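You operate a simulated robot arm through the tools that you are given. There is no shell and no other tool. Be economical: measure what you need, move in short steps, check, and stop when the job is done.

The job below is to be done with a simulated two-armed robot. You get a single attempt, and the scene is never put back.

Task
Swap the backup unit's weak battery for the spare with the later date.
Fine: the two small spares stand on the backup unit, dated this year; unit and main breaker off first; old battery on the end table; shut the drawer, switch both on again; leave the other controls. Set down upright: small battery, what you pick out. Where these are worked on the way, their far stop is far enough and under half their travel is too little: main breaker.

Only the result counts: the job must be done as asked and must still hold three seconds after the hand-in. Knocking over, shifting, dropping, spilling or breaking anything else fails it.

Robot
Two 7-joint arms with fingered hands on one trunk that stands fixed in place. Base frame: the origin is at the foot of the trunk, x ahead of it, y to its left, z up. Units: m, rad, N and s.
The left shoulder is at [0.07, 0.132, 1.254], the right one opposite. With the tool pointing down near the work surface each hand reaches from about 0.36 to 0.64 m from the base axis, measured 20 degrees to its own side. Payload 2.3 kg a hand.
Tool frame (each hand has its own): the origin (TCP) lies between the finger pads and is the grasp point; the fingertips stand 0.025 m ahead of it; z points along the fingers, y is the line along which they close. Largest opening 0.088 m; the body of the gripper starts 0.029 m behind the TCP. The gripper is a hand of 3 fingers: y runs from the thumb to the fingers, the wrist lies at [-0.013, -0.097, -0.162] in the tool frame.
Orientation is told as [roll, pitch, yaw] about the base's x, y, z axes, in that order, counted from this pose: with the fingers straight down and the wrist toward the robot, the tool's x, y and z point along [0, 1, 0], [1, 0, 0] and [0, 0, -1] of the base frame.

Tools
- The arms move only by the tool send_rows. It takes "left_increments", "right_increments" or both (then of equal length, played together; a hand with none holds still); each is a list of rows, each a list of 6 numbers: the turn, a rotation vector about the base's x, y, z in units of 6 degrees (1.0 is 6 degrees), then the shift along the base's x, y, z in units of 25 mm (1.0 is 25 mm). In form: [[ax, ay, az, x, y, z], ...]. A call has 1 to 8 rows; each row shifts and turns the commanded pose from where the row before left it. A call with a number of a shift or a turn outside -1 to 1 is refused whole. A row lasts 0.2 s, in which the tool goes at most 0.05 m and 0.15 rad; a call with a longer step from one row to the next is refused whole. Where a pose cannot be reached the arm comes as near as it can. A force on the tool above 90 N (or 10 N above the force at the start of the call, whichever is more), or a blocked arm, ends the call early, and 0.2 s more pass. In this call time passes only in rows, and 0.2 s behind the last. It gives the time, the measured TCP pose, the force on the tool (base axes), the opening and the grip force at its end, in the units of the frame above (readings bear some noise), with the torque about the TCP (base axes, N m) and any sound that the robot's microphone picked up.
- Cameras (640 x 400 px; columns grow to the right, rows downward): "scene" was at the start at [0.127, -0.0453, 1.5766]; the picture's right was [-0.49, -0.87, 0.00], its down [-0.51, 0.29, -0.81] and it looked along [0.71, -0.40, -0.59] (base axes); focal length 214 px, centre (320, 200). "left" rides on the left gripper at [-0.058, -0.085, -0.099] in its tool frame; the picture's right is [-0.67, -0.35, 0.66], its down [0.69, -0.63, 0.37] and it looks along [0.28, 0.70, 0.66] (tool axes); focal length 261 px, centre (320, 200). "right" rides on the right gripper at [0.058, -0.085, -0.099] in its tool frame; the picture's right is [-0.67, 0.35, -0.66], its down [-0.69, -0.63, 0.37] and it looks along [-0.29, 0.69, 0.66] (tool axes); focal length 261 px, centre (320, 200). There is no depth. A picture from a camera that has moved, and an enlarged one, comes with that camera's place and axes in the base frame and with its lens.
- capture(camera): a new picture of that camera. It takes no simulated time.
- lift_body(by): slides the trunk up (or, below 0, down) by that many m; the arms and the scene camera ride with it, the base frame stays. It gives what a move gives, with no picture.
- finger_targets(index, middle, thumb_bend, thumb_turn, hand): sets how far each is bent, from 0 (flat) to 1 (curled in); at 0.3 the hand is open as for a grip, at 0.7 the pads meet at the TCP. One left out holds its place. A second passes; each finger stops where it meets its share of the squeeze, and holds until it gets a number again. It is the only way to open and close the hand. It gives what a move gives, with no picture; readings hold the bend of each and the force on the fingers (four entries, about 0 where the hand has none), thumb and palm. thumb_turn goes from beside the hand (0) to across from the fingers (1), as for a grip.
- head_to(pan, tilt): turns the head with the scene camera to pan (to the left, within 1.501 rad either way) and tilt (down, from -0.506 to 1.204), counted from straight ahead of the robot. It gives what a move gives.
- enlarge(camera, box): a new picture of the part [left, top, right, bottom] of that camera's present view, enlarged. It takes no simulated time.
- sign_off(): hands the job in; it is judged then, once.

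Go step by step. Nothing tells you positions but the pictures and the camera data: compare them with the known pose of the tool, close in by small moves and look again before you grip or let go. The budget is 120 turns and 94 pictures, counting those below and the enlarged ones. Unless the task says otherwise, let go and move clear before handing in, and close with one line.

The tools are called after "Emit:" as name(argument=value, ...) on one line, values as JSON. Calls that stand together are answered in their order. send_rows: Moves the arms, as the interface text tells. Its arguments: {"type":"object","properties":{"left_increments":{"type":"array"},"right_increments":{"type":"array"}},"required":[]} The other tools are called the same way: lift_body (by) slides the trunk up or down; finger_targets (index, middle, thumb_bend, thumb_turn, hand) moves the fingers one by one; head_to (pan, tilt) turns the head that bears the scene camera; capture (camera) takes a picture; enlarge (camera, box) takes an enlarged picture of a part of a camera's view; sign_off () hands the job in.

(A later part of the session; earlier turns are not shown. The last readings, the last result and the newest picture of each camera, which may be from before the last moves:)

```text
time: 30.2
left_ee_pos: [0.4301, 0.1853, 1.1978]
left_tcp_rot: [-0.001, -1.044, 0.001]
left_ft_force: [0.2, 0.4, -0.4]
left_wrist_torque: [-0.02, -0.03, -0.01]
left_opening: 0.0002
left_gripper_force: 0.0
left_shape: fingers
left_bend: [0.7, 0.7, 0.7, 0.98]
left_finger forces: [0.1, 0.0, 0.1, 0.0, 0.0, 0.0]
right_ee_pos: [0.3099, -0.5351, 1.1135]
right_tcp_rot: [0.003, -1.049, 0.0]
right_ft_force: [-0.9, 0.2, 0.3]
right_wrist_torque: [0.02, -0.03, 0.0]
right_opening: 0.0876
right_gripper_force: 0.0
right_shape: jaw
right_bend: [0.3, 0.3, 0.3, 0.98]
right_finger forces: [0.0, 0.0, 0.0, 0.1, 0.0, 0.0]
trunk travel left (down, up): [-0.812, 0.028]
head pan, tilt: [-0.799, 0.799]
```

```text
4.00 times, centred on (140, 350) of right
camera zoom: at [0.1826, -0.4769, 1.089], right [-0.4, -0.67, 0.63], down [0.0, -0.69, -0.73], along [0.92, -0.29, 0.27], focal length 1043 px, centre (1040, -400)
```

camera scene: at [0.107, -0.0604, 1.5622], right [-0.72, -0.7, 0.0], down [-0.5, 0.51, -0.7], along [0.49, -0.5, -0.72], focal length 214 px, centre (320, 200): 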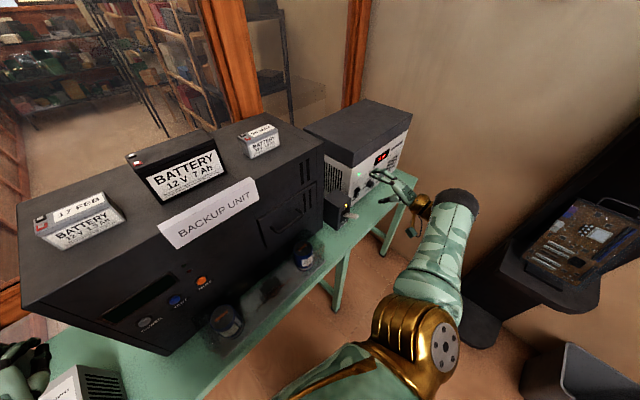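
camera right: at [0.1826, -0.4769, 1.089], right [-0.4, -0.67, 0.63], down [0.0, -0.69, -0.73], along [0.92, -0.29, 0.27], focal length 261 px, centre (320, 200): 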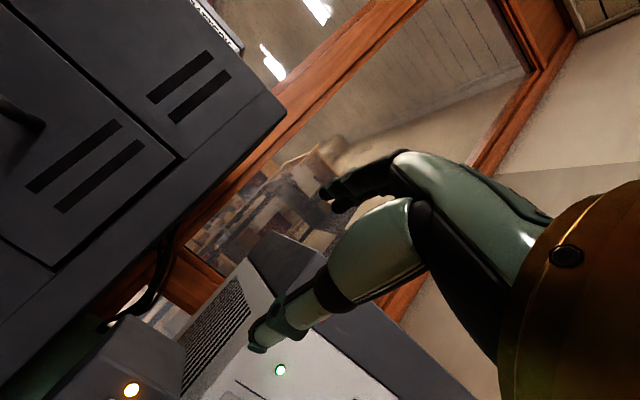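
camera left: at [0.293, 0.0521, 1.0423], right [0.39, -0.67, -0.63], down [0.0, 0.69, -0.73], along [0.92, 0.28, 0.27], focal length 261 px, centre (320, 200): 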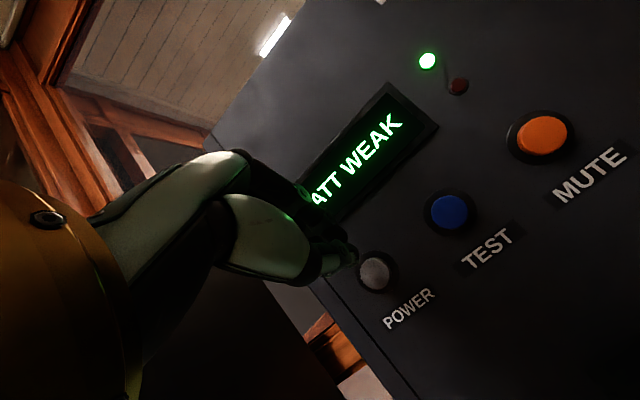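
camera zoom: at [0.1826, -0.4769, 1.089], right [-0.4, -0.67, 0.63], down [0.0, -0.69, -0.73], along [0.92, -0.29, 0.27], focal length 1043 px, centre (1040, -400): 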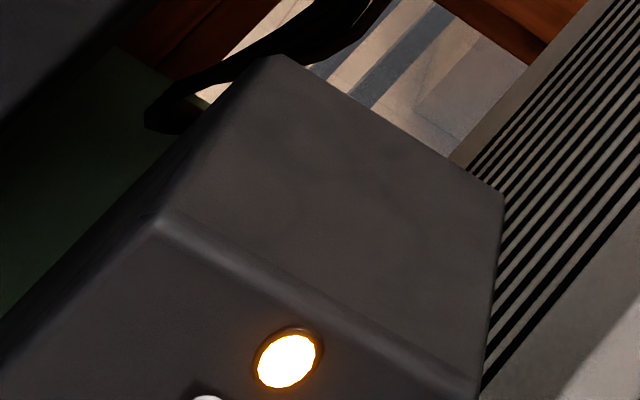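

Breaker LED ≈(0.435,-0.541,0.942), lever from ≈(0.435,-0.536,0.90) to tip (0.373,-0.534,0.932), ON = up. I pinch the right fingers and place the tips above the lever.

Emit:
finger_targets(hand="right", index=0.7, middle=0.7, thumb_bend=0.7)

Emit:
send_rows(right_increments=[[0, 1, 0, 0.5, 0, -1], [0, 1, 0, 0.5, 0, -1], [0, 0, 0, 0.5, 0, -1], [0, 0, 0, 0.5, 0, -1], [0, 0, 0, 0.3, 0, -0.8]])

Emit:
enlarge(camera="scene", box=[290, 170, 410, 245])

Emit:
capture(camera="right")

```text
time: 31.2
left_ee_pos: [0.4295, 0.1852, 1.1977]
left_tcp_rot: [0.0, -1.047, 0.0]
left_ft_force: [0.6, 0.4, 0.4]
left_wrist_torque: [0.02, -0.01, -0.03]
left_opening: 0.0
left_gripper_force: 0.0
left_shape: fingers
left_bend: [0.7, 0.7, 0.7, 0.98]
left_finger forces: [0.1, 0.0, 0.0, 0.0, 0.1, 0.0]
right_ee_pos: [0.3108, -0.5339, 1.1134]
right_tcp_rot: [0.003, -1.049, -0.004]
right_ft_force: [1.3, 0.2, -0.6]
right_wrist_torque: [0.02, -0.02, -0.01]
right_opening: 0.0003
right_gripper_force: 0.1
right_shape: fingers
right_bend: [0.7, 0.7, 0.7, 0.98]
right_finger forces: [0.0, 0.0, 0.0, 0.0, 0.0, 0.0]
trunk travel left (down, up): [-0.812, 0.028]
head pan, tilt: [-0.799, 0.799]
```

```text
time: 32.4
left_ee_pos: [0.4308, 0.1865, 1.1976]
left_tcp_rot: [-0.001, -1.045, -0.001]
left_ft_force: [-0.2, -1.0, -0.1]
left_wrist_torque: [0.0, 0.0, 0.0]
left_opening: 0.0
left_gripper_force: 0.0
left_shape: fingers
left_bend: [0.7, 0.7, 0.7, 0.98]
left_finger forces: [0.0, 0.1, 0.1, 0.1, 0.0, 0.0]
right_ee_pos: [0.3685, -0.5347, 0.9931]
right_tcp_rot: [0.004, -0.841, -0.006]
right_ft_force: [-0.1, 0.1, -0.1]
right_wrist_torque: [-0.04, 0.01, 0.01]
right_opening: 0.0
right_gripper_force: 0.0
right_shape: fingers
right_bend: [0.7, 0.7, 0.7, 0.98]
right_finger forces: [0.0, 0.1, 0.0, 0.0, 0.0, 0.1]
trunk travel left (down, up): [-0.812, 0.028]
head pan, tilt: [-0.799, 0.799]
```

```text
5.33 times, centred on (350, 208) of scene
camera zoom: at [0.1072, -0.0605, 1.5622], right [-0.72, -0.7, 0.0], down [-0.5, 0.51, -0.7], along [0.49, -0.5, -0.72], focal length 1144 px, centre (160, 160)
```

zoom: 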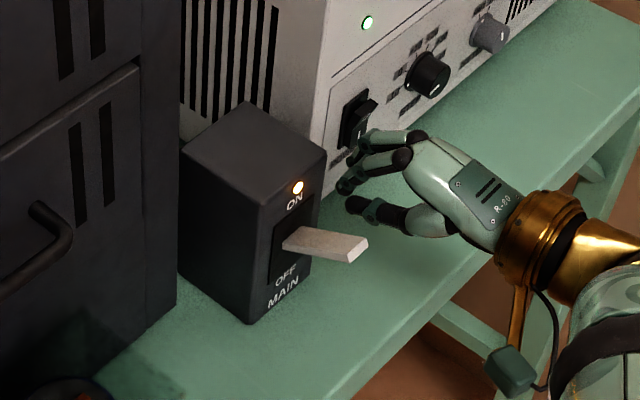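

```text
59 pictures are left
camera right: at [0.2385, -0.4757, 0.9951], right [-0.26, -0.67, 0.69], down [-0.15, -0.68, -0.72], along [0.95, -0.29, 0.08], focal length 261 px, centre (320, 200)
```

right: 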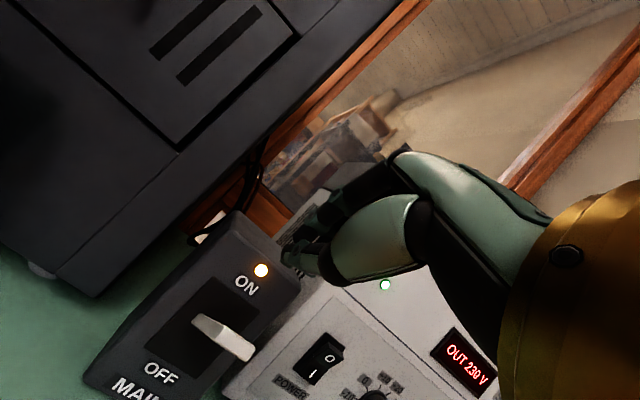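

Refined: lever base (0.434,-0.53,0.886), tip (0.386,-0.55,0.91). I shift 12 mm forward, 8 mm right and press down.

Emit:
send_rows(right_increments=[[0, 0, 0, 0.5, -0.35, 0], [0, 0, 0, 0, 0, -1], [0, 0, 0, 0, 0, -0.8], [0, 0, 0, 0, 0, -0.6], [0, 0, 0, 0, 0, -0.5]])

Emit:
enlarge(camera="scene", box=[290, 170, 410, 245])

```text
time: 33.6
left_ee_pos: [0.4301, 0.1858, 1.1979]
left_tcp_rot: [0.0, -1.046, -0.001]
left_ft_force: [1.1, 0.2, -0.4]
left_wrist_torque: [-0.03, -0.01, 0.01]
left_opening: 0.0001
left_gripper_force: 0.0
left_shape: fingers
left_bend: [0.7, 0.7, 0.7, 0.98]
left_finger forces: [0.1, 0.1, 0.1, 0.0, 0.0, 0.0]
right_ee_pos: [0.3678, -0.5038, 0.9482]
right_tcp_rot: [0.001, -0.839, -0.002]
right_ft_force: [-0.1, 0.8, 0.4]
right_wrist_torque: [0.01, -0.03, -0.01]
right_opening: 0.0004
right_gripper_force: 0.1
right_shape: fingers
right_bend: [0.7, 0.7, 0.7, 0.98]
right_finger forces: [0.0, 0.1, 0.1, 0.2, 0.1, 0.1]
right hand out of reach, approached as far as the arm can: row 1, 2, 3, 4, 5
trunk travel left (down, up): [-0.812, 0.028]
head pan, tilt: [-0.799, 0.799]
```

```text
5.33 times, centred on (350, 208) of scene
camera zoom: at [0.1074, -0.0603, 1.5622], right [-0.72, -0.7, 0.0], down [-0.5, 0.51, -0.7], along [0.49, -0.5, -0.72], focal length 1144 px, centre (160, 160)
```

zoom: 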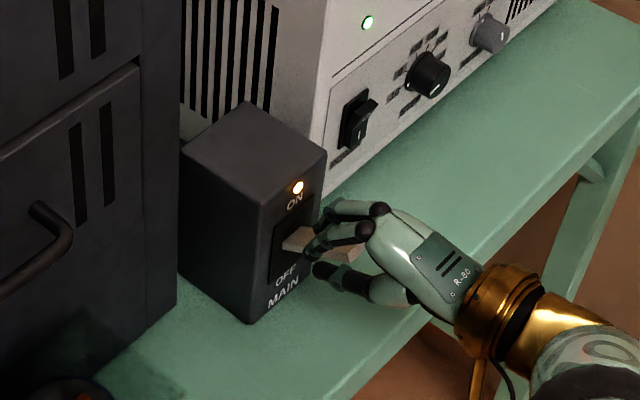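

The arm is at its reach limit this low; I raise both hands, then lower the trunk 0.2 m.

Emit:
send_rows(left_increments=[[0, 0, 0, 0, 0, 1], [0, 0, 0, 0, 0, 1], [0, 0, 0, 0, 0, 1], [0, 0, 0, 0, 0, 1], [0, 0, 0, 0, 0, 1], [0, 0, 0, 0, 0, 1], [0, 0, 0, 0, 0, 0.5]], right_increments=[[0, 0, 0, -0.5, 0, 1], [0, 0, 0, -0.5, 0, 1], [0, 0, 0, 0, 0, 1], [0, 0, 0, 0, 0, 1], [0, 0, 0, 0, 0, 1], [0, 0, 0, 0, 0, 1], [0, 0, 0, 0, 0, 1]])

Emit:
lift_body(by=-0.2)

Emit:
capture(camera="scene")

```text
time: 35.2
left_ee_pos: [0.4518, 0.2039, 1.3404]
left_tcp_rot: [-0.007, -1.047, 0.004]
left_ft_force: [0.4, 0.6, -0.5]
left_wrist_torque: [-0.02, 0.02, -0.02]
left_opening: 0.0002
left_gripper_force: 0.1
left_shape: fingers
left_bend: [0.7, 0.7, 0.7, 0.98]
left_finger forces: [0.1, 0.0, 0.0, 0.1, 0.1, 0.1]
left hand out of reach, approached as far as the arm can: row 1, 5, 6, 7
right_ee_pos: [0.341, -0.5034, 1.123]
right_tcp_rot: [-0.001, -0.84, 0.001]
right_ft_force: [0.7, 0.6, 0.5]
right_wrist_torque: [0.01, -0.01, 0.01]
right_opening: 0.0
right_gripper_force: 0.0
right_shape: fingers
right_bend: [0.7, 0.7, 0.7, 0.98]
right_finger forces: [0.1, 0.0, 0.0, 0.1, 0.0, 0.0]
trunk travel left (down, up): [-0.812, 0.028]
head pan, tilt: [-0.799, 0.799]
```

```text
time: 37.4
left_ee_pos: [0.4519, 0.2013, 1.1402]
left_tcp_rot: [0.0, -1.046, -0.003]
left_ft_force: [-0.1, -0.3, 0.1]
left_wrist_torque: [0.03, 0.04, -0.01]
left_opening: 0.0
left_gripper_force: 0.0
left_shape: fingers
left_bend: [0.7, 0.7, 0.7, 0.98]
left_finger forces: [0.0, 0.0, 0.0, 0.1, 0.0, 0.1]
right_ee_pos: [0.3431, -0.505, 0.9229]
right_tcp_rot: [-0.001, -0.839, -0.001]
right_ft_force: [-0.3, 0.0, -0.4]
right_wrist_torque: [0.01, 0.02, 0.01]
right_opening: 0.0
right_gripper_force: 0.0
right_shape: fingers
right_bend: [0.7, 0.7, 0.7, 0.98]
right_finger forces: [0.1, 0.0, 0.0, 0.1, 0.1, 0.1]
trunk travel left (down, up): [-0.612, 0.228]
head pan, tilt: [-0.799, 0.799]
```

```text
57 pictures are left
camera scene: at [0.1068, -0.0604, 1.3622], right [-0.72, -0.7, 0.0], down [-0.5, 0.51, -0.7], along [0.49, -0.5, -0.72], focal length 214 px, centre (320, 200)
```

scene: 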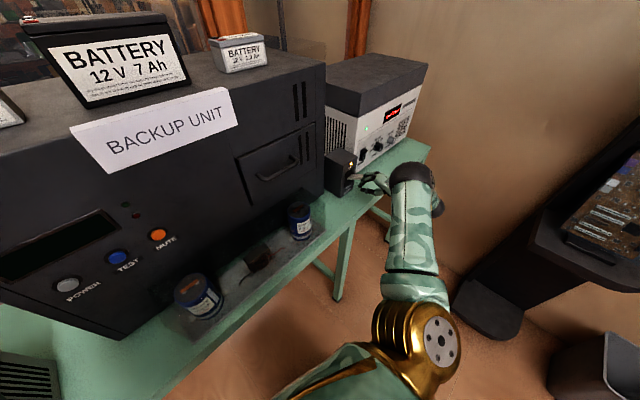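

Now I raise the right hand above the lever, align it and check.

Emit:
send_rows(right_increments=[[0, 0, 0, -0.4, 0, 1], [0, 0, 0, 0, -0.6, 1], [0, 0, 0, 0.6, -0.6, 0.8], [0, 0, 0, 0.8, -0.5, 0], [0, 0, 0, 0.5, 0, 0]])

Emit:
enlarge(camera="scene", box=[300, 120, 460, 220])

```text
time: 38.6
left_ee_pos: [0.4527, 0.2013, 1.1397]
left_tcp_rot: [0.0, -1.046, -0.002]
left_ft_force: [0.0, -0.7, 0.4]
left_wrist_torque: [0.01, 0.0, 0.01]
left_opening: 0.0
left_gripper_force: 0.1
left_shape: fingers
left_bend: [0.7, 0.7, 0.7, 0.98]
left_finger forces: [0.0, 0.0, 0.1, 0.0, 0.1, 0.1]
right_ee_pos: [0.3809, -0.5476, 0.9922]
right_tcp_rot: [-0.001, -0.84, -0.002]
right_ft_force: [-1.0, -0.2, 1.1]
right_wrist_torque: [0.02, 0.03, 0.01]
right_opening: 0.0
right_gripper_force: 0.1
right_shape: fingers
right_bend: [0.7, 0.7, 0.7, 0.98]
right_finger forces: [0.0, 0.0, 0.0, 0.0, 0.0, 0.1]
trunk travel left (down, up): [-0.612, 0.228]
head pan, tilt: [-0.799, 0.799]
```

```text
4.00 times, centred on (380, 170) of scene
camera zoom: at [0.1072, -0.0603, 1.3622], right [-0.72, -0.7, 0.0], down [-0.5, 0.51, -0.7], along [0.49, -0.5, -0.72], focal length 858 px, centre (80, 320)
```

zoom: 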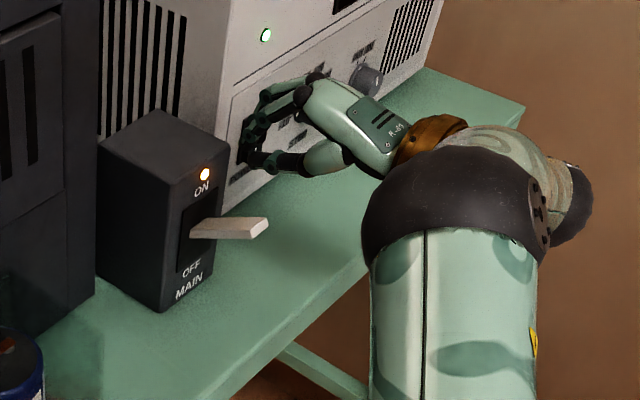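

Alignment agrees. The table is near z≈0.80, so I press down to tip z≈0.86.

Emit:
send_rows(right_increments=[[0, 0, 0, 0, 0, -1], [0, 0, 0, 0, 0, -1], [0, 0, 0, 0, 0, -0.8], [0, 0, 0, 0, 0, -0.8], [0, 0, 0, 0, 0, -0.8]])

Emit:
enlarge(camera="scene", box=[300, 120, 460, 220])

```text
time: 39.8
left_ee_pos: [0.4502, 0.2005, 1.1417]
left_tcp_rot: [-0.002, -1.049, -0.001]
left_ft_force: [0.2, -0.1, -0.2]
left_wrist_torque: [0.01, 0.01, 0.01]
left_opening: 0.0
left_gripper_force: 0.0
left_shape: fingers
left_bend: [0.7, 0.7, 0.7, 0.98]
left_finger forces: [0.0, 0.0, 0.0, 0.0, 0.0, 0.0]
right_ee_pos: [0.38, -0.5468, 0.8819]
right_tcp_rot: [0.0, -0.839, -0.003]
right_ft_force: [0.0, -0.7, 0.9]
right_wrist_torque: [-0.02, -0.01, -0.03]
right_opening: 0.0001
right_gripper_force: 0.7
right_shape: fingers
right_bend: [0.7, 0.7, 0.71, 0.98]
right_finger forces: [0.1, 0.0, 0.0, 0.0, 1.0, 0.0]
trunk travel left (down, up): [-0.612, 0.228]
head pan, tilt: [-0.799, 0.799]
```

```text
4.00 times, centred on (380, 170) of scene
camera zoom: at [0.1056, -0.0601, 1.3624], right [-0.72, -0.7, 0.0], down [-0.5, 0.51, -0.7], along [0.49, -0.5, -0.72], focal length 858 px, centre (80, 320)
```

zoom: 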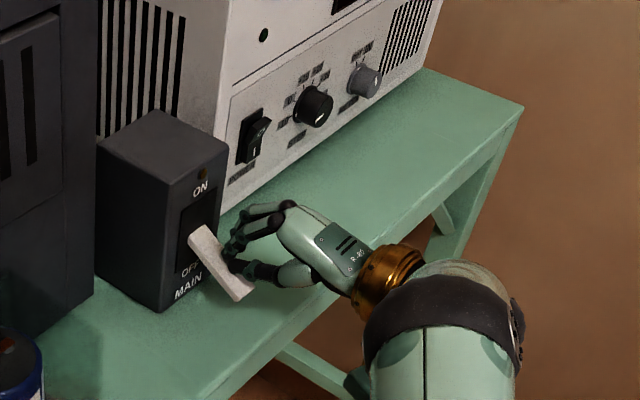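

The breaker is off: its LED and the bench supply display went dark. Next the drawer: the handle spans y≈-0.235..-0.34 at z≈1.045. The left arm reaching across has better geometry, so I back the right hand off and bring the left across.

Emit:
send_rows(left_increments=[[0, 1, 0, -1, -0.5, 0.5], [0, 1, 0, -1, -1, 0.5], [0, 0.5, 0, -1, -1, 0], [0, 0, 0, -0.5, -1, 0], [0, 0, 0, 0, -1, 0], [0, 0, 0, 0, -1, 0], [0, 0, 0, 0, -1, 0], [0, 0, 0, 0, -1, 0]], right_increments=[[0, 0, 0, 0, -0.5, 0.8], [0, 0, 0, -0.5, -0.5, 1], [0, 0, 0, -0.5, -0.5, 1], [0, 0, 0, -0.5, -0.5, 1], [0, 0, 0, -0.5, -0.5, 1], [0, 0, 0, 0, -0.5, 1], [0, 0, 0, 0, 0, 1], [0, 0, 0, 0, 0, 1]])

Emit:
finger_targets(hand="left", index=0.45, middle=0.45, thumb_bend=0.45)

Emit:
capture(camera="left")

Emit:
capture(camera="scene")

```text
time: 41.5
left_ee_pos: [0.4747, 0.162, 1.0836]
left_tcp_rot: [-0.021, -0.808, 0.087]
left_ft_force: [-43.1, 30.6, 11.4]
left_wrist_torque: [0.31, 0.0, 0.61]
left_opening: 0.0
left_gripper_force: 32.5
left_shape: fingers
left_bend: [0.72, 0.71, 0.66, 0.97]
left_finger forces: [31.6, 33.8, 0.0, 0.0, 0.1, 0.1]
left hand out of reach, approached as far as the arm can: row 1, 2, 3, 4, 5, 6, 7
right_ee_pos: [0.4085, -0.5002, 1.103]
right_tcp_rot: [0.504, -1.204, -0.21]
right_ft_force: [-6.9, 2.7, 3.0]
right_wrist_torque: [-0.04, 0.0, -0.29]
right_opening: 0.0002
right_gripper_force: 0.1
right_shape: fingers
right_bend: [0.7, 0.7, 0.7, 0.98]
right_finger forces: [0.0, 0.0, 0.1, 0.1, 0.0, 0.1]
right hand out of reach, approached as far as the arm can: row 6
trunk travel left (down, up): [-0.612, 0.228]
head pan, tilt: [-0.799, 0.799]
stopped in row 8 (right hand): the arm was blocked; the commanded pose is now the measured one
```

```text
time: 41.9
left_ee_pos: [0.455, 0.1562, 1.0896]
left_tcp_rot: [-0.034, -0.821, 0.055]
left_ft_force: [-6.4, -1.6, -0.5]
left_wrist_torque: [0.12, 0.47, -0.12]
left_opening: 0.0316
left_gripper_force: 7.7
left_shape: fingers
left_bend: [0.63, 0.47, 0.45, 0.97]
left_finger forces: [15.5, 0.1, 0.1, 0.0, 0.0, 0.0]
right_ee_pos: [0.4617, -0.3213, 1.0033]
right_tcp_rot: [1.389, -1.266, -0.895]
right_ft_force: [-283.6, -187.7, 147.1]
right_wrist_torque: [-20.91, 24.55, 11.37]
right_opening: 0.0
right_gripper_force: 53.9
right_shape: fingers
right_bend: [0.71, 0.73, 0.7, 0.97]
right_finger forces: [78.4, 13.8, 0.0, 0.0, 16.9, 0.0]
trunk travel left (down, up): [-0.612, 0.228]
head pan, tilt: [-0.799, 0.799]
stopped (left hand): the arm was blocked; the commanded pose is now the measured one
```

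```text
54 pictures are left
camera left: at [0.3263, 0.0939, 1.0943], right [0.26, -0.68, -0.69], down [-0.18, 0.66, -0.73], along [0.95, 0.32, 0.05], focal length 261 px, centre (320, 200)
```

left: 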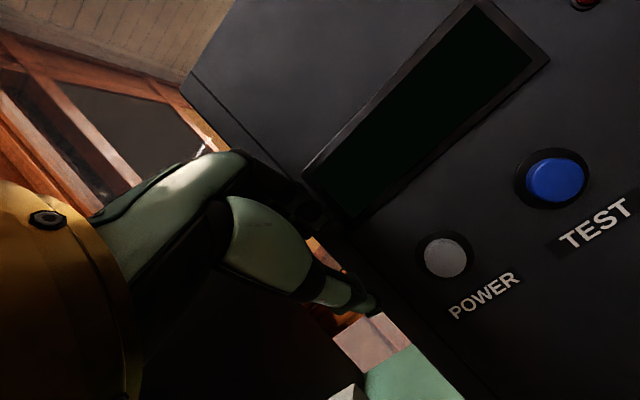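

```text
53 pictures are left
camera scene: at [0.1873, 0.1618, 1.3649], right [-0.37, -0.93, 0.04], down [-0.65, 0.23, -0.73], along [0.67, -0.29, -0.69], focal length 214 px, centre (320, 200)
```

scene: 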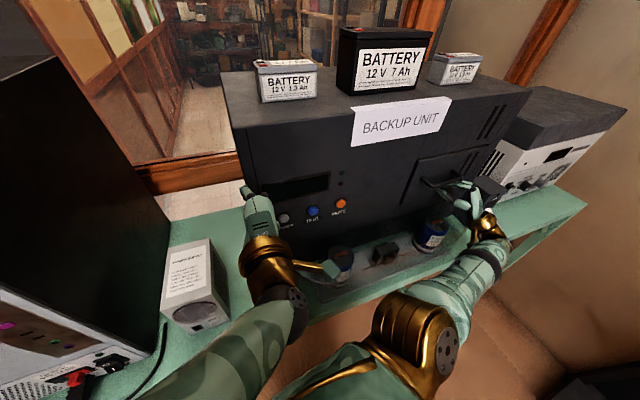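

Something pushed hard: the trunk swung and the right hand is pressed near the handle. I check the present state with a null row before doing anything else.

Emit:
send_rows(right_increments=[[0, 0, 0, -0.2, 0, 0]], left_increments=[[0, 0, 0, -0.2, 0, 0]])

Emit:
capture(camera="scene")

Emit:
capture(camera="right")

```text
time: 42.2
left_ee_pos: [0.3453, 0.1114, 1.1994]
left_tcp_rot: [-0.297, -0.86, -0.088]
left_ft_force: [-1.2, -0.2, 1.0]
left_wrist_torque: [0.05, -0.01, -0.03]
left_opening: 0.0527
left_gripper_force: 0.0
left_shape: fingers
left_bend: [0.45, 0.45, 0.45, 0.97]
left_finger forces: [0.0, 0.0, 0.1, 0.0, 0.0, 0.1]
right_ee_pos: [0.3512, -0.2812, 0.9389]
right_tcp_rot: [1.494, -0.806, -1.309]
right_ft_force: [-0.4, -0.8, 3.6]
right_wrist_torque: [-0.01, 0.21, 0.05]
right_opening: 0.0
right_gripper_force: 0.8
right_shape: fingers
right_bend: [0.7, 0.71, 0.7, 0.98]
right_finger forces: [0.0, 1.3, 0.0, 0.0, 0.0, 0.0]
trunk travel left (down, up): [-0.612, 0.228]
head pan, tilt: [-0.799, 0.799]
stopped in row 1 (left hand): the arm was blocked; the commanded pose is now the measured one
```

```text
52 pictures are left
camera scene: at [0.1144, 0.2533, 1.372], right [-0.28, -0.96, 0.03], down [-0.62, 0.16, -0.77], along [0.73, -0.24, -0.64], focal length 214 px, centre (320, 200)
```

scene: 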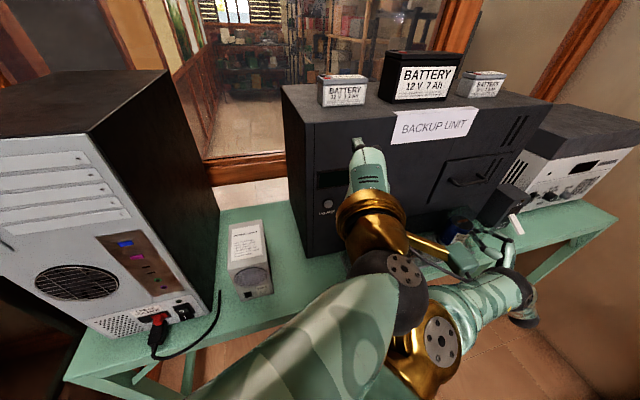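

```text
51 pictures are left
camera right: at [0.2337, -0.2039, 0.9239], right [-0.5, -0.85, -0.18], down [0.32, 0.01, -0.95], along [0.8, -0.53, 0.27], focal length 261 px, centre (320, 200)
```

right: 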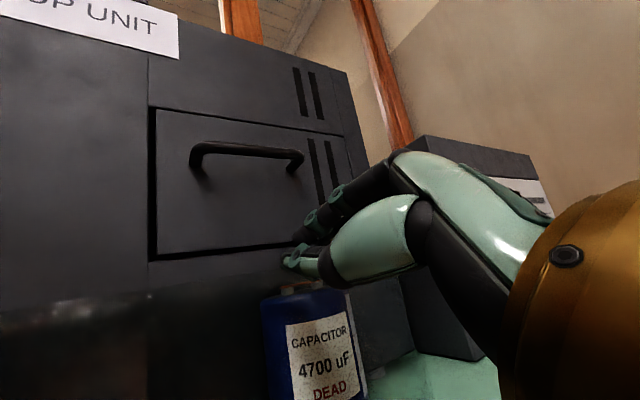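

Forces are gone. I check whether the trunk is settling back.

Emit:
send_rows(left_increments=[[0, 0, 0, 0, 0, 0], [0, 0, 0, 0, 0, 0], [0, 0, 0, 0, 0, 0], [0, 0, 0, 0, 0, 0]])

Emit:
capture(camera="scene")

```text
time: 42.5
left_ee_pos: [0.2763, -0.0023, 1.2602]
left_tcp_rot: [-0.359, -0.909, -0.755]
left_ft_force: [-0.2, 2.5, 1.9]
left_wrist_torque: [0.11, 0.09, -0.02]
left_opening: 0.0525
left_gripper_force: 0.1
left_shape: fingers
left_bend: [0.45, 0.45, 0.45, 0.97]
left_finger forces: [0.0, 0.1, 0.1, 0.0, 0.0, 0.1]
right_ee_pos: [0.2324, -0.3773, 0.8723]
right_tcp_rot: [1.26, -0.324, -1.713]
right_ft_force: [19.0, 1.8, -62.9]
right_wrist_torque: [-2.75, -4.09, -1.02]
right_opening: 0.0002
right_gripper_force: 0.0
right_shape: fingers
right_bend: [0.7, 0.7, 0.69, 0.98]
right_finger forces: [0.0, 0.0, 0.0, 0.0, 0.0, 0.0]
trunk travel left (down, up): [-0.612, 0.228]
head pan, tilt: [-0.799, 0.799]
stopped in row 1 (left hand): the arm was blocked; the commanded pose is now the measured one
```

```text
50 pictures are left
camera scene: at [0.1767, 0.2456, 1.3681], right [-0.23, -0.97, 0.01], down [-0.67, 0.15, -0.73], along [0.71, -0.18, -0.68], focal length 214 px, centre (320, 200)
```

scene: 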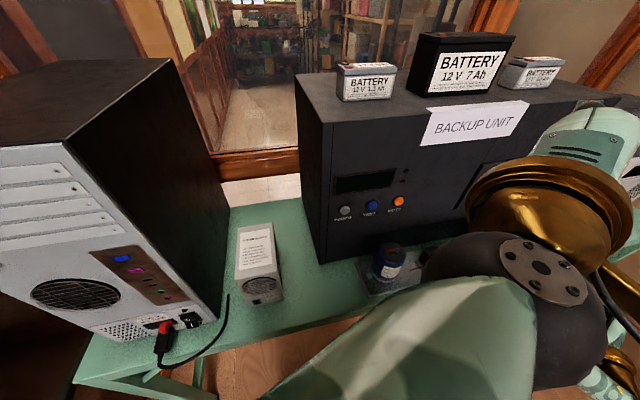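

The trunk itself has been displaced and is still moving; a head move lets time pass without arm commands, so I can see whether it settles.

Emit:
head_to(pan=-0.5, tilt=0.8)

Emit:
capture(camera="scene")

```text
time: 43.3
left_ee_pos: [0.3513, -0.318, 1.0733]
left_tcp_rot: [-0.264, -0.464, -0.554]
left_ft_force: [-4.9, 11.6, -5.9]
left_wrist_torque: [-0.82, -0.48, -0.17]
left_opening: 0.0525
left_gripper_force: 0.0
left_shape: fingers
left_bend: [0.45, 0.45, 0.45, 0.98]
left_finger forces: [0.0, 0.0, 0.0, 0.0, 0.1, 0.1]
right_ee_pos: [0.0472, -0.6273, 0.8599]
right_tcp_rot: [1.36, -0.408, -1.745]
right_ft_force: [1.3, 5.1, 1.4]
right_wrist_torque: [0.07, 0.1, -0.44]
right_opening: 0.0002
right_gripper_force: 0.1
right_shape: fingers
right_bend: [0.7, 0.7, 0.7, 0.98]
right_finger forces: [0.1, 0.0, 0.0, 0.0, 0.0, 0.0]
trunk travel left (down, up): [-0.612, 0.228]
head pan, tilt: [-0.499, 0.799]
```

```text
49 pictures are left
camera scene: at [0.3016, -0.1281, 1.3492], right [-0.58, -0.82, 0.04], down [-0.65, 0.43, -0.62], along [0.49, -0.39, -0.78], focal length 214 px, centre (320, 200)
```

scene: 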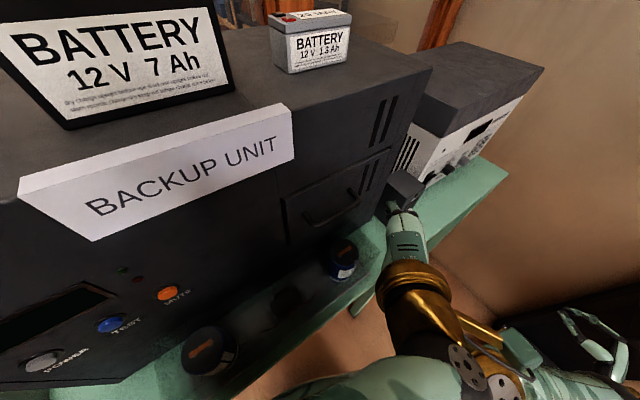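

It is swinging back toward its place. I wait a little more.

Emit:
head_to(pan=-0.2, tilt=0.8)

Emit:
head_to(pan=-0.6, tilt=0.8)

Emit:
capture(camera="scene")

```text
time: 44.1
left_ee_pos: [0.2536, -0.2511, 1.1679]
left_tcp_rot: [-0.254, -0.711, -0.551]
left_ft_force: [-0.7, 0.7, 4.3]
left_wrist_torque: [0.33, 0.22, 0.14]
left_opening: 0.0528
left_gripper_force: 0.1
left_shape: fingers
left_bend: [0.45, 0.45, 0.45, 0.97]
left_finger forces: [0.0, 0.0, 0.0, 0.0, 0.0, 0.0]
right_ee_pos: [-0.0027, -0.6128, 0.8932]
right_tcp_rot: [1.304, -0.631, -1.62]
right_ft_force: [0.0, -5.0, -0.4]
right_wrist_torque: [-0.03, 0.0, 0.33]
right_opening: 0.0
right_gripper_force: 0.0
right_shape: fingers
right_bend: [0.7, 0.7, 0.7, 0.98]
right_finger forces: [0.0, 0.0, 0.0, 0.0, 0.0, 0.1]
trunk travel left (down, up): [-0.612, 0.228]
head pan, tilt: [-0.201, 0.799]
```

```text
time: 45.0
left_ee_pos: [0.2279, -0.2712, 1.154]
left_tcp_rot: [-0.23, -0.734, -0.687]
left_ft_force: [0.6, 0.9, -0.7]
left_wrist_torque: [0.0, 0.03, -0.01]
left_opening: 0.0526
left_gripper_force: 0.0
left_shape: fingers
left_bend: [0.45, 0.45, 0.45, 0.98]
left_finger forces: [0.0, 0.1, 0.0, 0.0, 0.0, 0.0]
right_ee_pos: [-0.03, -0.5912, 0.8842]
right_tcp_rot: [1.35, -0.523, -1.753]
right_ft_force: [-0.4, 0.3, 0.4]
right_wrist_torque: [0.04, 0.01, -0.02]
right_opening: 0.0001
right_gripper_force: 0.0
right_shape: fingers
right_bend: [0.7, 0.7, 0.7, 0.98]
right_finger forces: [0.0, 0.1, 0.1, 0.0, 0.0, 0.1]
trunk travel left (down, up): [-0.612, 0.228]
head pan, tilt: [-0.6, 0.799]
```

```text
48 pictures are left
camera scene: at [0.107, -0.043, 1.3632], right [-0.57, -0.82, 0.0], down [-0.59, 0.4, -0.7], along [0.58, -0.4, -0.71], focal length 214 px, centre (320, 200)
```

scene: 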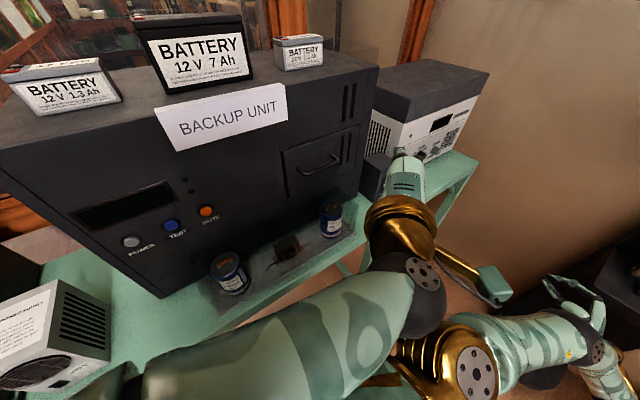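

The trunk has sprung back and everything still stands in place (POWER again at (0.484,0.112,1.034)). I'll avoid near-body poses. The left hand is now near the drawer, so I look at the handle from both cameras.

Emit:
capture(camera="left")

Emit:
enlarge(camera="scene", box=[250, 100, 410, 200])

```text
47 pictures are left
camera left: at [0.1003, -0.2122, 1.1785], right [-0.46, -0.66, -0.59], down [0.27, 0.53, -0.8], along [0.85, -0.53, -0.06], focal length 261 px, centre (320, 200)
```

left: 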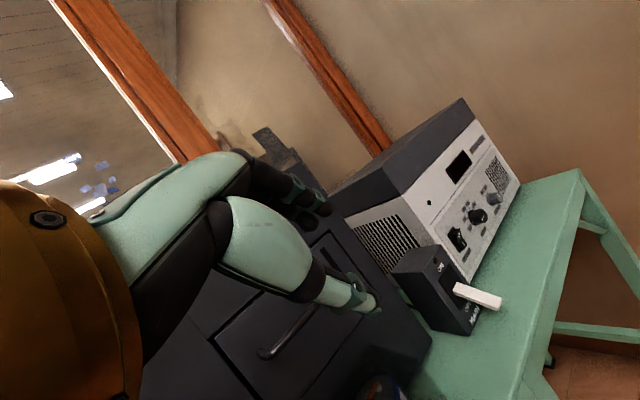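

```text
4.00 times, centred on (330, 150) of scene
camera zoom: at [0.107, -0.043, 1.3632], right [-0.57, -0.82, 0.0], down [-0.59, 0.4, -0.7], along [0.58, -0.4, -0.71], focal length 858 px, centre (280, 400)
```

zoom: 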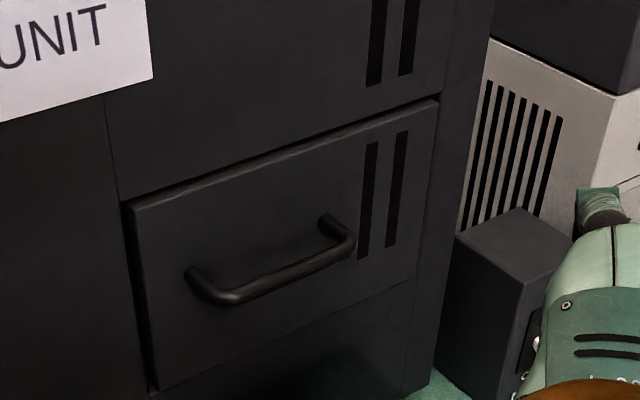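

Handle bar: x≈0.455, y -0.24..-0.336, z≈1.045, face at 0.487. I turn the left hand to a mild forward pitch, keeping well clear of the body, with fingers set as a hook (thumb open).

Emit:
finger_targets(hand="left", index=0.6, middle=0.6, thumb_bend=0.4)

Emit:
send_rows(left_increments=[[0.42, -0.35, 0.49, 0.5, 0, 0], [0.42, -0.35, 0.49, 0.5, 0, 0], [0.42, -0.35, 0.49, 0.5, 0, 0.3], [0.573, 0.7, 0, 0.5, 0, 0.3], [0.573, 0.7, 0, 0.5, 0, 0], [0.573, 0.7, 0, 0.5, 0, 0]])

```text
time: 46.0
left_ee_pos: [0.2391, -0.2796, 1.1584]
left_tcp_rot: [-0.241, -0.737, -0.673]
left_ft_force: [-0.6, 0.2, 0.2]
left_wrist_torque: [-0.01, -0.02, 0.01]
left_opening: 0.041
left_gripper_force: 0.1
left_shape: fingers
left_bend: [0.6, 0.6, 0.4, 0.98]
left_finger forces: [0.0, 0.1, 0.1, 0.0, 0.0, 0.0]
right_ee_pos: [-0.0231, -0.5973, 0.8801]
right_tcp_rot: [1.344, -0.517, -1.75]
right_ft_force: [0.2, -1.0, 0.2]
right_wrist_torque: [0.0, 0.01, 0.0]
right_opening: 0.0
right_gripper_force: 0.1
right_shape: fingers
right_bend: [0.7, 0.7, 0.7, 0.98]
right_finger forces: [0.0, 0.1, 0.0, 0.0, 0.1, 0.0]
trunk travel left (down, up): [-0.612, 0.228]
head pan, tilt: [-0.6, 0.799]
```

```text
time: 47.4
left_ee_pos: [0.3292, -0.2139, 1.2663]
left_tcp_rot: [-0.021, -0.601, -0.641]
left_ft_force: [-0.2, -0.2, -1.1]
left_wrist_torque: [0.02, 0.0, 0.01]
left_opening: 0.0412
left_gripper_force: 0.0
left_shape: fingers
left_bend: [0.6, 0.6, 0.4, 0.98]
left_finger forces: [0.1, 0.0, 0.0, 0.1, 0.1, 0.0]
left hand out of reach, approached as far as the arm can: row 1, 2, 3, 4, 5, 6
right_ee_pos: [-0.0211, -0.598, 0.8808]
right_tcp_rot: [1.344, -0.516, -1.749]
right_ft_force: [0.0, 0.1, 0.2]
right_wrist_torque: [-0.02, 0.01, 0.01]
right_opening: 0.0
right_gripper_force: 0.0
right_shape: fingers
right_bend: [0.7, 0.7, 0.7, 0.98]
right_finger forces: [0.0, 0.0, 0.1, 0.1, 0.1, 0.0]
trunk travel left (down, up): [-0.612, 0.228]
head pan, tilt: [-0.6, 0.799]
```

The left arm can't reach across cleanly. I'll use the right arm with the trunk lower. First I move the left hand back to its own side and reorient the right hand while raising it.

Emit:
send_rows(left_increments=[[0, 0.5, 0.7, 0, 1, 0.5], [0, 0.5, 0.7, 0, 1, 0.5], [0, 0.5, 0.7, 0, 1, 0.3], [0, 0.5, 0.7, 0, 1, 0], [0, 0, 0.7, 0, 1, 0], [0, 0, 0.7, 0, 1, 0], [0, 0, 0.7, 0, 1, 0], [0, 0, 0.7, 0, 1, 0]], right_increments=[[-0.47, 0.618, 0.583, 0.3, 0.1, 1], [-0.47, 0.618, 0.583, 0.3, 0.1, 1], [-0.47, 0.618, 0.583, 0.3, 0.1, 1], [-0.47, 0.618, 0.583, 0.3, 0.1, 1], [-0.47, 0.618, 0.583, 0.5, 0.1, 1], [-0.47, 0.618, 0.583, 0.6, 0.1, 1], [-0.47, 0.618, 0.583, 0.7, 0.1, 1], [-0.47, 0.618, 0.583, 0.8, 0.1, 1]])

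Emit:
capture(camera="scene")

```text
time: 49.2
left_ee_pos: [0.3269, -0.0195, 1.2827]
left_tcp_rot: [-0.105, -0.347, -0.03]
left_ft_force: [0.5, 0.5, 0.5]
left_wrist_torque: [-0.02, 0.0, -0.04]
left_opening: 0.0417
left_gripper_force: 0.0
left_shape: fingers
left_bend: [0.6, 0.6, 0.4, 0.98]
left_finger forces: [0.0, 0.0, 0.0, 0.1, 0.0, 0.0]
left hand out of reach, approached as far as the arm can: row 1
right_ee_pos: [0.0741, -0.5758, 1.0809]
right_tcp_rot: [0.583, -0.745, -0.774]
right_ft_force: [0.0, 1.5, 0.3]
right_wrist_torque: [-0.02, 0.0, 0.0]
right_opening: 0.0
right_gripper_force: 0.1
right_shape: fingers
right_bend: [0.7, 0.7, 0.7, 0.98]
right_finger forces: [0.1, 0.0, 0.0, 0.1, 0.0, 0.1]
trunk travel left (down, up): [-0.612, 0.228]
head pan, tilt: [-0.6, 0.799]
```

```text
45 pictures are left
camera scene: at [0.1324, -0.0099, 1.3636], right [-0.11, -0.99, 0.0], down [-0.7, 0.08, -0.71], along [0.7, -0.08, -0.7], focal length 214 px, centre (320, 200)
```

scene: 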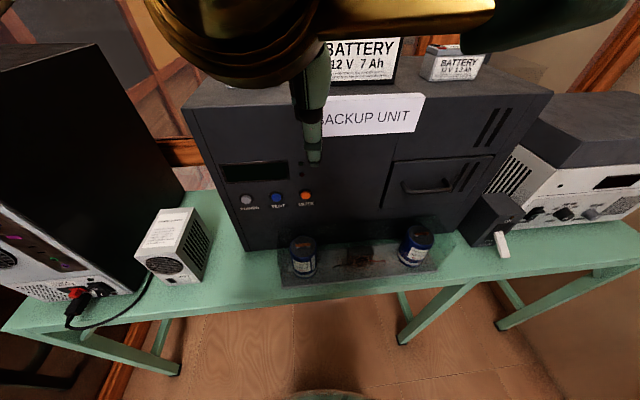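

The waist evidently turns with the arms. I continue reorienting the right hand and bringing it forward.

Emit:
send_rows(left_increments=[[0.2, 0, 0, 0, 0.7, 0], [0.2, 0, 0, 0, 0.7, 0], [0.2, 0, 0, 0, 0.7, 0], [0.2, 0, 0, 0, 0.7, 0], [0.2, 0, 0, 0, 0.7, 0], [0, 0, 0, 0, 0.7, 0], [0, 0, 0, 0, 0.7, 0]], right_increments=[[-0.47, 0.618, 0.583, 1, 0.7, 0.2], [-0.47, 0.618, 0.583, 1, 0.7, 0.2], [-0.47, 0.618, 0.583, 1, 0.7, 0.2], [-0.47, 0.618, 0.583, 1, 0.7, 0], [-0.47, 0.618, 0.583, 1, 0.7, 0], [-0.47, 0.618, 0.583, 1, 0.7, 0], [-0.47, 0.618, 0.583, 1, 0.7, 0]])

Emit:
capture(camera="scene")

```text
time: 50.8
left_ee_pos: [0.3241, 0.1036, 1.2855]
left_tcp_rot: [0.007, -0.348, -0.072]
left_ft_force: [-0.4, 0.4, -0.2]
left_wrist_torque: [0.01, -0.02, 0.0]
left_opening: 0.0417
left_gripper_force: 0.0
left_shape: fingers
left_bend: [0.6, 0.6, 0.4, 0.98]
left_finger forces: [0.1, 0.0, 0.1, 0.1, 0.0, 0.1]
right_ee_pos: [0.2356, -0.5024, 1.0799]
right_tcp_rot: [-0.003, -0.446, 0.004]
right_ft_force: [0.2, -0.7, -0.1]
right_wrist_torque: [-0.03, 0.04, 0.02]
right_opening: 0.0002
right_gripper_force: 0.1
right_shape: fingers
right_bend: [0.7, 0.7, 0.7, 0.98]
right_finger forces: [0.1, 0.0, 0.0, 0.0, 0.1, 0.1]
right hand out of reach, approached as far as the arm can: row 5, 6, 7
trunk travel left (down, up): [-0.612, 0.228]
head pan, tilt: [-0.6, 0.799]
```

```text
44 pictures are left
camera scene: at [0.1181, -0.0471, 1.3622], right [-0.57, -0.82, 0.0], down [-0.59, 0.4, -0.7], along [0.57, -0.39, -0.72], focal length 214 px, centre (320, 200)
```

scene: 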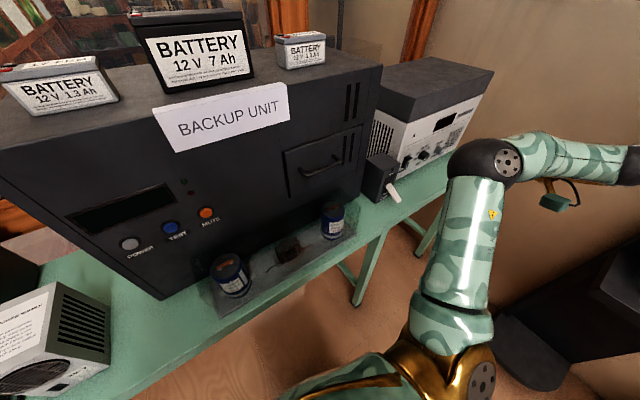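

The waist is back at 0 and the right hand has the wanted orientation. I lower the trunk 0.15 m and then raise and advance the right hand toward the handle.

Emit:
lift_body(by=-0.15)

Emit:
send_rows(right_increments=[[0, 0, 0, 0, 0, 1], [0, 0, 0, 0, 0.2, 1], [0, 0, 0, 0.2, 0.4, 1], [0, 0, 0, 0.4, 0.5, 1], [0, 0, 0, 0.5, 0.6, 1], [0, 0, 0, 0.5, 0.6, 1], [0, 0, 0, 0.5, 0.6, 0.5], [0, 0, 0, 0.5, 0.6, 0]])

Emit:
capture(camera="right")

```text
time: 52.6
left_ee_pos: [0.3236, 0.102, 1.1358]
left_tcp_rot: [0.008, -0.346, -0.071]
left_ft_force: [-0.5, 0.3, -0.6]
left_wrist_torque: [0.01, -0.02, 0.0]
left_opening: 0.0413
left_gripper_force: 0.0
left_shape: fingers
left_bend: [0.6, 0.6, 0.4, 0.98]
left_finger forces: [0.0, 0.1, 0.0, 0.0, 0.0, 0.1]
right_ee_pos: [0.2347, -0.5032, 0.9292]
right_tcp_rot: [-0.003, -0.45, 0.001]
right_ft_force: [-0.1, 0.4, -0.4]
right_wrist_torque: [-0.02, 0.02, -0.01]
right_opening: 0.0001
right_gripper_force: 0.0
right_shape: fingers
right_bend: [0.7, 0.7, 0.7, 0.98]
right_finger forces: [0.0, 0.1, 0.0, 0.0, 0.0, 0.0]
trunk travel left (down, up): [-0.462, 0.378]
head pan, tilt: [-0.6, 0.799]
```

```text
time: 54.4
left_ee_pos: [0.3249, 0.102, 1.1362]
left_tcp_rot: [0.006, -0.344, -0.072]
left_ft_force: [0.4, 0.2, 0.0]
left_wrist_torque: [0.01, 0.0, 0.02]
left_opening: 0.0412
left_gripper_force: 0.0
left_shape: fingers
left_bend: [0.6, 0.6, 0.4, 0.98]
left_finger forces: [0.0, 0.1, 0.0, 0.0, 0.0, 0.0]
right_ee_pos: [0.3051, -0.4674, 1.1042]
right_tcp_rot: [0.001, -0.449, 0.002]
right_ft_force: [1.0, -0.1, -0.2]
right_wrist_torque: [-0.02, 0.01, -0.02]
right_opening: 0.0
right_gripper_force: 0.0
right_shape: fingers
right_bend: [0.7, 0.7, 0.7, 0.98]
right_finger forces: [0.0, 0.0, 0.1, 0.0, 0.1, 0.0]
right hand out of reach, approached as far as the arm can: row 1, 2, 3, 4, 5, 7, 8
trunk travel left (down, up): [-0.462, 0.378]
head pan, tilt: [-0.6, 0.799]
```

```text
43 pictures are left
camera right: at [0.1856, -0.4107, 1.1577], right [0.03, -0.67, 0.74], down [-0.41, -0.69, -0.6], along [0.91, -0.28, -0.29], focal length 261 px, centre (320, 200)
```

right: 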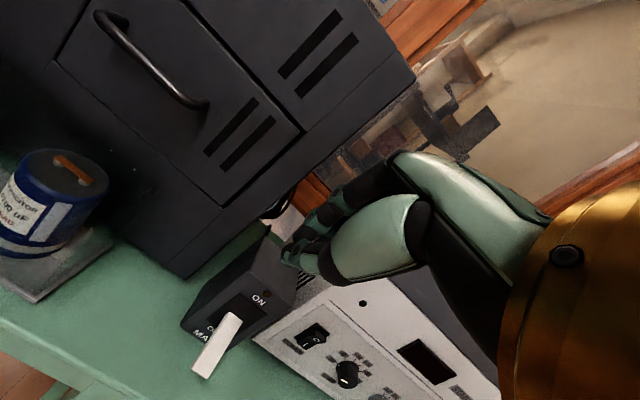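

The lever shows OFF and the drawer handle is visible. I set the right fingers as a hook and move forward and left to above the handle.

Emit:
finger_targets(hand="right", index=0.6, middle=0.6, thumb_bend=0.4)

Emit:
send_rows(right_increments=[[0, 0, 0, 0.8, 0.6, 0], [0, 0, 0, 0.8, 0.6, 0], [0, 0, 0, 0.8, 0.8, 0], [0, 0, 0, 0.8, 0.9, 0], [0, 0, 0, 0.5, 1, 0], [0, 0, 0, 0.4, 1, 0], [0, 0, 0, 0, 1, 0], [0, 0, 0, 0, 1, 0]])

Emit:
capture(camera="right")

Emit:
capture(camera="scene")

```text
time: 55.4
left_ee_pos: [0.3241, 0.1027, 1.1367]
left_tcp_rot: [0.006, -0.344, -0.072]
left_ft_force: [-0.1, -0.3, -0.5]
left_wrist_torque: [0.02, -0.02, 0.02]
left_opening: 0.0412
left_gripper_force: 0.1
left_shape: fingers
left_bend: [0.6, 0.6, 0.4, 0.98]
left_finger forces: [0.0, 0.0, 0.0, 0.0, 0.0, 0.0]
right_ee_pos: [0.304, -0.4687, 1.1037]
right_tcp_rot: [0.001, -0.448, 0.003]
right_ft_force: [0.7, -0.5, -0.2]
right_wrist_torque: [0.02, 0.03, -0.04]
right_opening: 0.0408
right_gripper_force: 0.1
right_shape: fingers
right_bend: [0.6, 0.6, 0.4, 0.98]
right_finger forces: [0.1, 0.0, 0.1, 0.0, 0.1, 0.0]
trunk travel left (down, up): [-0.462, 0.378]
head pan, tilt: [-0.6, 0.799]
```

```text
time: 57.2
left_ee_pos: [0.3235, 0.1008, 1.1364]
left_tcp_rot: [0.007, -0.344, -0.071]
left_ft_force: [0.3, 0.3, 0.4]
left_wrist_torque: [0.0, 0.06, 0.0]
left_opening: 0.0409
left_gripper_force: 0.2
left_shape: fingers
left_bend: [0.6, 0.6, 0.4, 0.98]
left_finger forces: [0.1, 0.1, 0.1, 0.0, 0.0, 0.0]
right_ee_pos: [0.4169, -0.3324, 1.114]
right_tcp_rot: [-0.002, -0.45, 0.003]
right_ft_force: [0.8, -0.2, -0.4]
right_wrist_torque: [0.0, 0.03, 0.0]
right_opening: 0.0413
right_gripper_force: 0.0
right_shape: fingers
right_bend: [0.6, 0.6, 0.4, 0.98]
right_finger forces: [0.0, 0.0, 0.0, 0.0, 0.0, 0.1]
right hand out of reach, approached as far as the arm can: row 1, 3, 7, 8
trunk travel left (down, up): [-0.462, 0.378]
head pan, tilt: [-0.6, 0.799]
```

```text
42 pictures are left
camera right: at [0.2976, -0.275, 1.1667], right [0.03, -0.67, 0.74], down [-0.41, -0.69, -0.6], along [0.91, -0.28, -0.29], focal length 261 px, centre (320, 200)
```

right: 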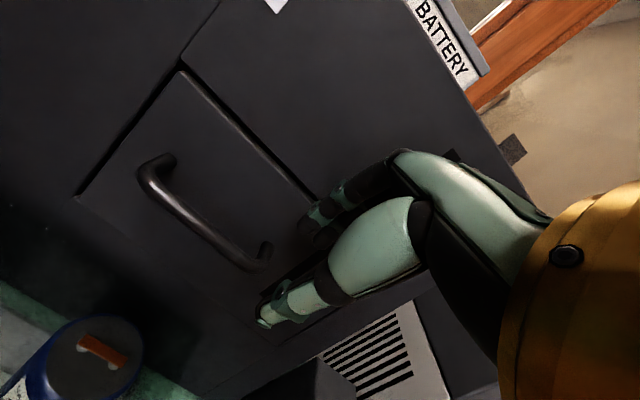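

```text
41 pictures are left
camera scene: at [0.1172, -0.0482, 1.2122], right [-0.57, -0.82, 0.0], down [-0.59, 0.41, -0.7], along [0.57, -0.39, -0.72], focal length 214 px, centre (320, 200)
```

scene: 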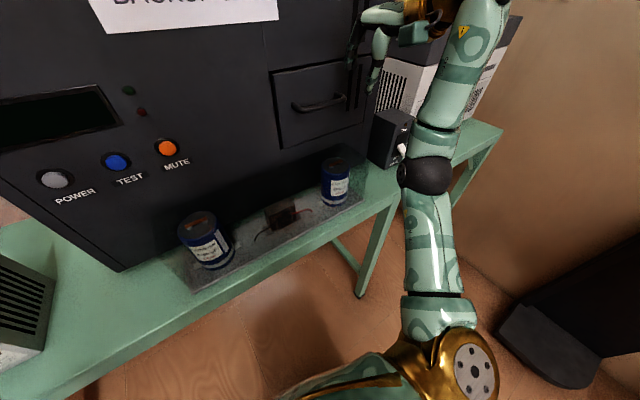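

Handle confirmed. I yaw slightly and move the fingers to just above and behind the bar.

Emit:
send_rows(right_increments=[[0, 0, 0.8, 0, 0.4, -0.2], [0, 0, 0.8, 0.4, 0.4, -0.3], [0, 0, 0.9, 0.5, 0.4, -0.3], [0, 0, 0, 0.6, 0.2, -0.2]])

Emit:
capture(camera="right")

Emit:
enlarge(camera="scene", box=[240, 20, 400, 120])

```text
time: 58.2
left_ee_pos: [0.3176, 0.1013, 1.1377]
left_tcp_rot: [0.008, -0.352, -0.075]
left_ft_force: [0.5, 0.4, -0.6]
left_wrist_torque: [0.0, 0.01, -0.02]
left_opening: 0.0412
left_gripper_force: 0.1
left_shape: fingers
left_bend: [0.6, 0.6, 0.4, 0.98]
left_finger forces: [0.1, 0.0, 0.0, 0.0, 0.0, 0.0]
right_ee_pos: [0.4481, -0.2997, 1.091]
right_tcp_rot: [-0.002, -0.458, 0.265]
right_ft_force: [-12.2, -2.9, 3.4]
right_wrist_torque: [0.04, -0.25, -0.16]
right_opening: 0.0411
right_gripper_force: 6.0
right_shape: fingers
right_bend: [0.6, 0.66, 0.4, 0.98]
right_finger forces: [0.1, 11.9, 0.0, 0.0, 0.0, 0.0]
trunk travel left (down, up): [-0.462, 0.378]
head pan, tilt: [-0.6, 0.799]
```

```text
40 pictures are left
camera right: at [0.3181, -0.2746, 1.1434], right [0.2, -0.64, 0.74], down [-0.21, -0.77, -0.61], along [0.96, -0.04, -0.29], focal length 261 px, centre (320, 200)
```

right: 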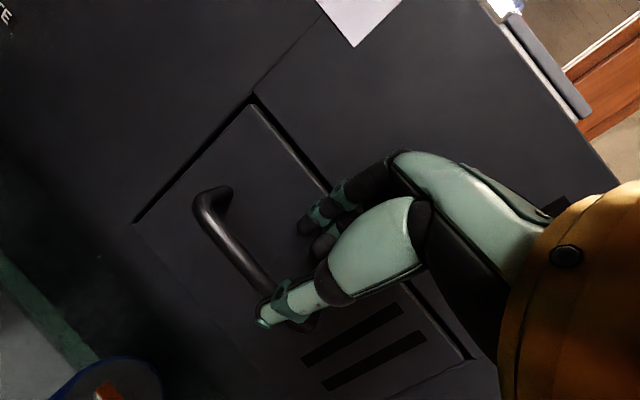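

```text
4.00 times, centred on (320, 70) of scene
camera zoom: at [0.1104, -0.0495, 1.2129], right [-0.57, -0.82, 0.0], down [-0.59, 0.41, -0.7], along [0.58, -0.39, -0.71], focal length 858 px, centre (320, 720)
```

zoom: 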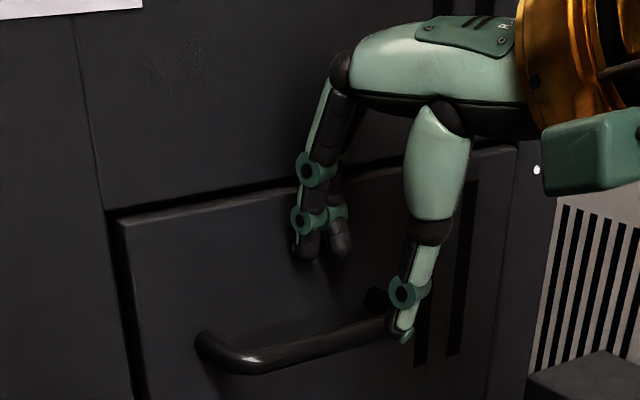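

The middle finger lightly touches the drawer front, and the tips are behind the bar line at z≈1.075. I ease back 4 mm and go down behind the bar.

Emit:
send_rows(right_increments=[[0, 0, 0, -0.2, 0.1, 0], [0, 0, 0, 0, 0, -0.7], [0, 0, 0, 0, 0, -0.7], [0, 0, 0, 0, 0, -0.6]])

Emit:
enlarge(camera="scene", box=[240, 20, 400, 120])

```text
time: 59.2
left_ee_pos: [0.3076, 0.1064, 1.1404]
left_tcp_rot: [0.006, -0.362, -0.073]
left_ft_force: [0.4, 0.2, 0.7]
left_wrist_torque: [-0.02, 0.01, -0.01]
left_opening: 0.0415
left_gripper_force: 0.1
left_shape: fingers
left_bend: [0.6, 0.6, 0.4, 0.98]
left_finger forces: [0.0, 0.1, 0.1, 0.0, 0.0, 0.0]
right_ee_pos: [0.4519, -0.3126, 1.0731]
right_tcp_rot: [-0.012, -0.464, 0.271]
right_ft_force: [-34.5, 8.1, 9.0]
right_wrist_torque: [-0.13, -1.03, 0.21]
right_opening: 0.0411
right_gripper_force: 17.7
right_shape: fingers
right_bend: [0.6, 0.7, 0.4, 0.98]
right_finger forces: [0.0, 35.7, 0.1, 0.1, 0.0, 0.1]
right hand out of reach, approached as far as the arm can: row 2, 3, 4
trunk travel left (down, up): [-0.462, 0.378]
head pan, tilt: [-0.6, 0.799]
```

```text
4.00 times, centred on (320, 70) of scene
camera zoom: at [0.0986, -0.0443, 1.2141], right [-0.57, -0.82, -0.01], down [-0.58, 0.4, -0.71], along [0.59, -0.4, -0.71], focal length 858 px, centre (320, 720)
```

zoom: 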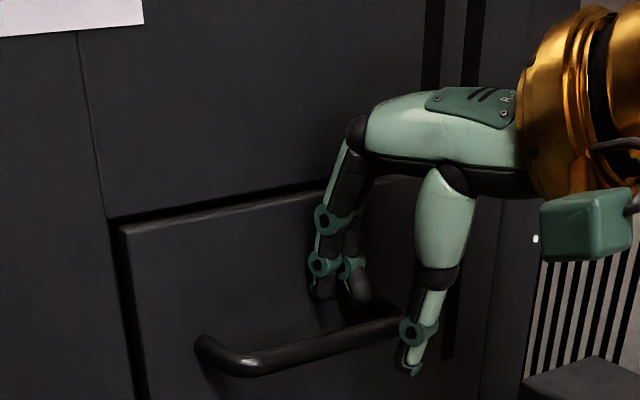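

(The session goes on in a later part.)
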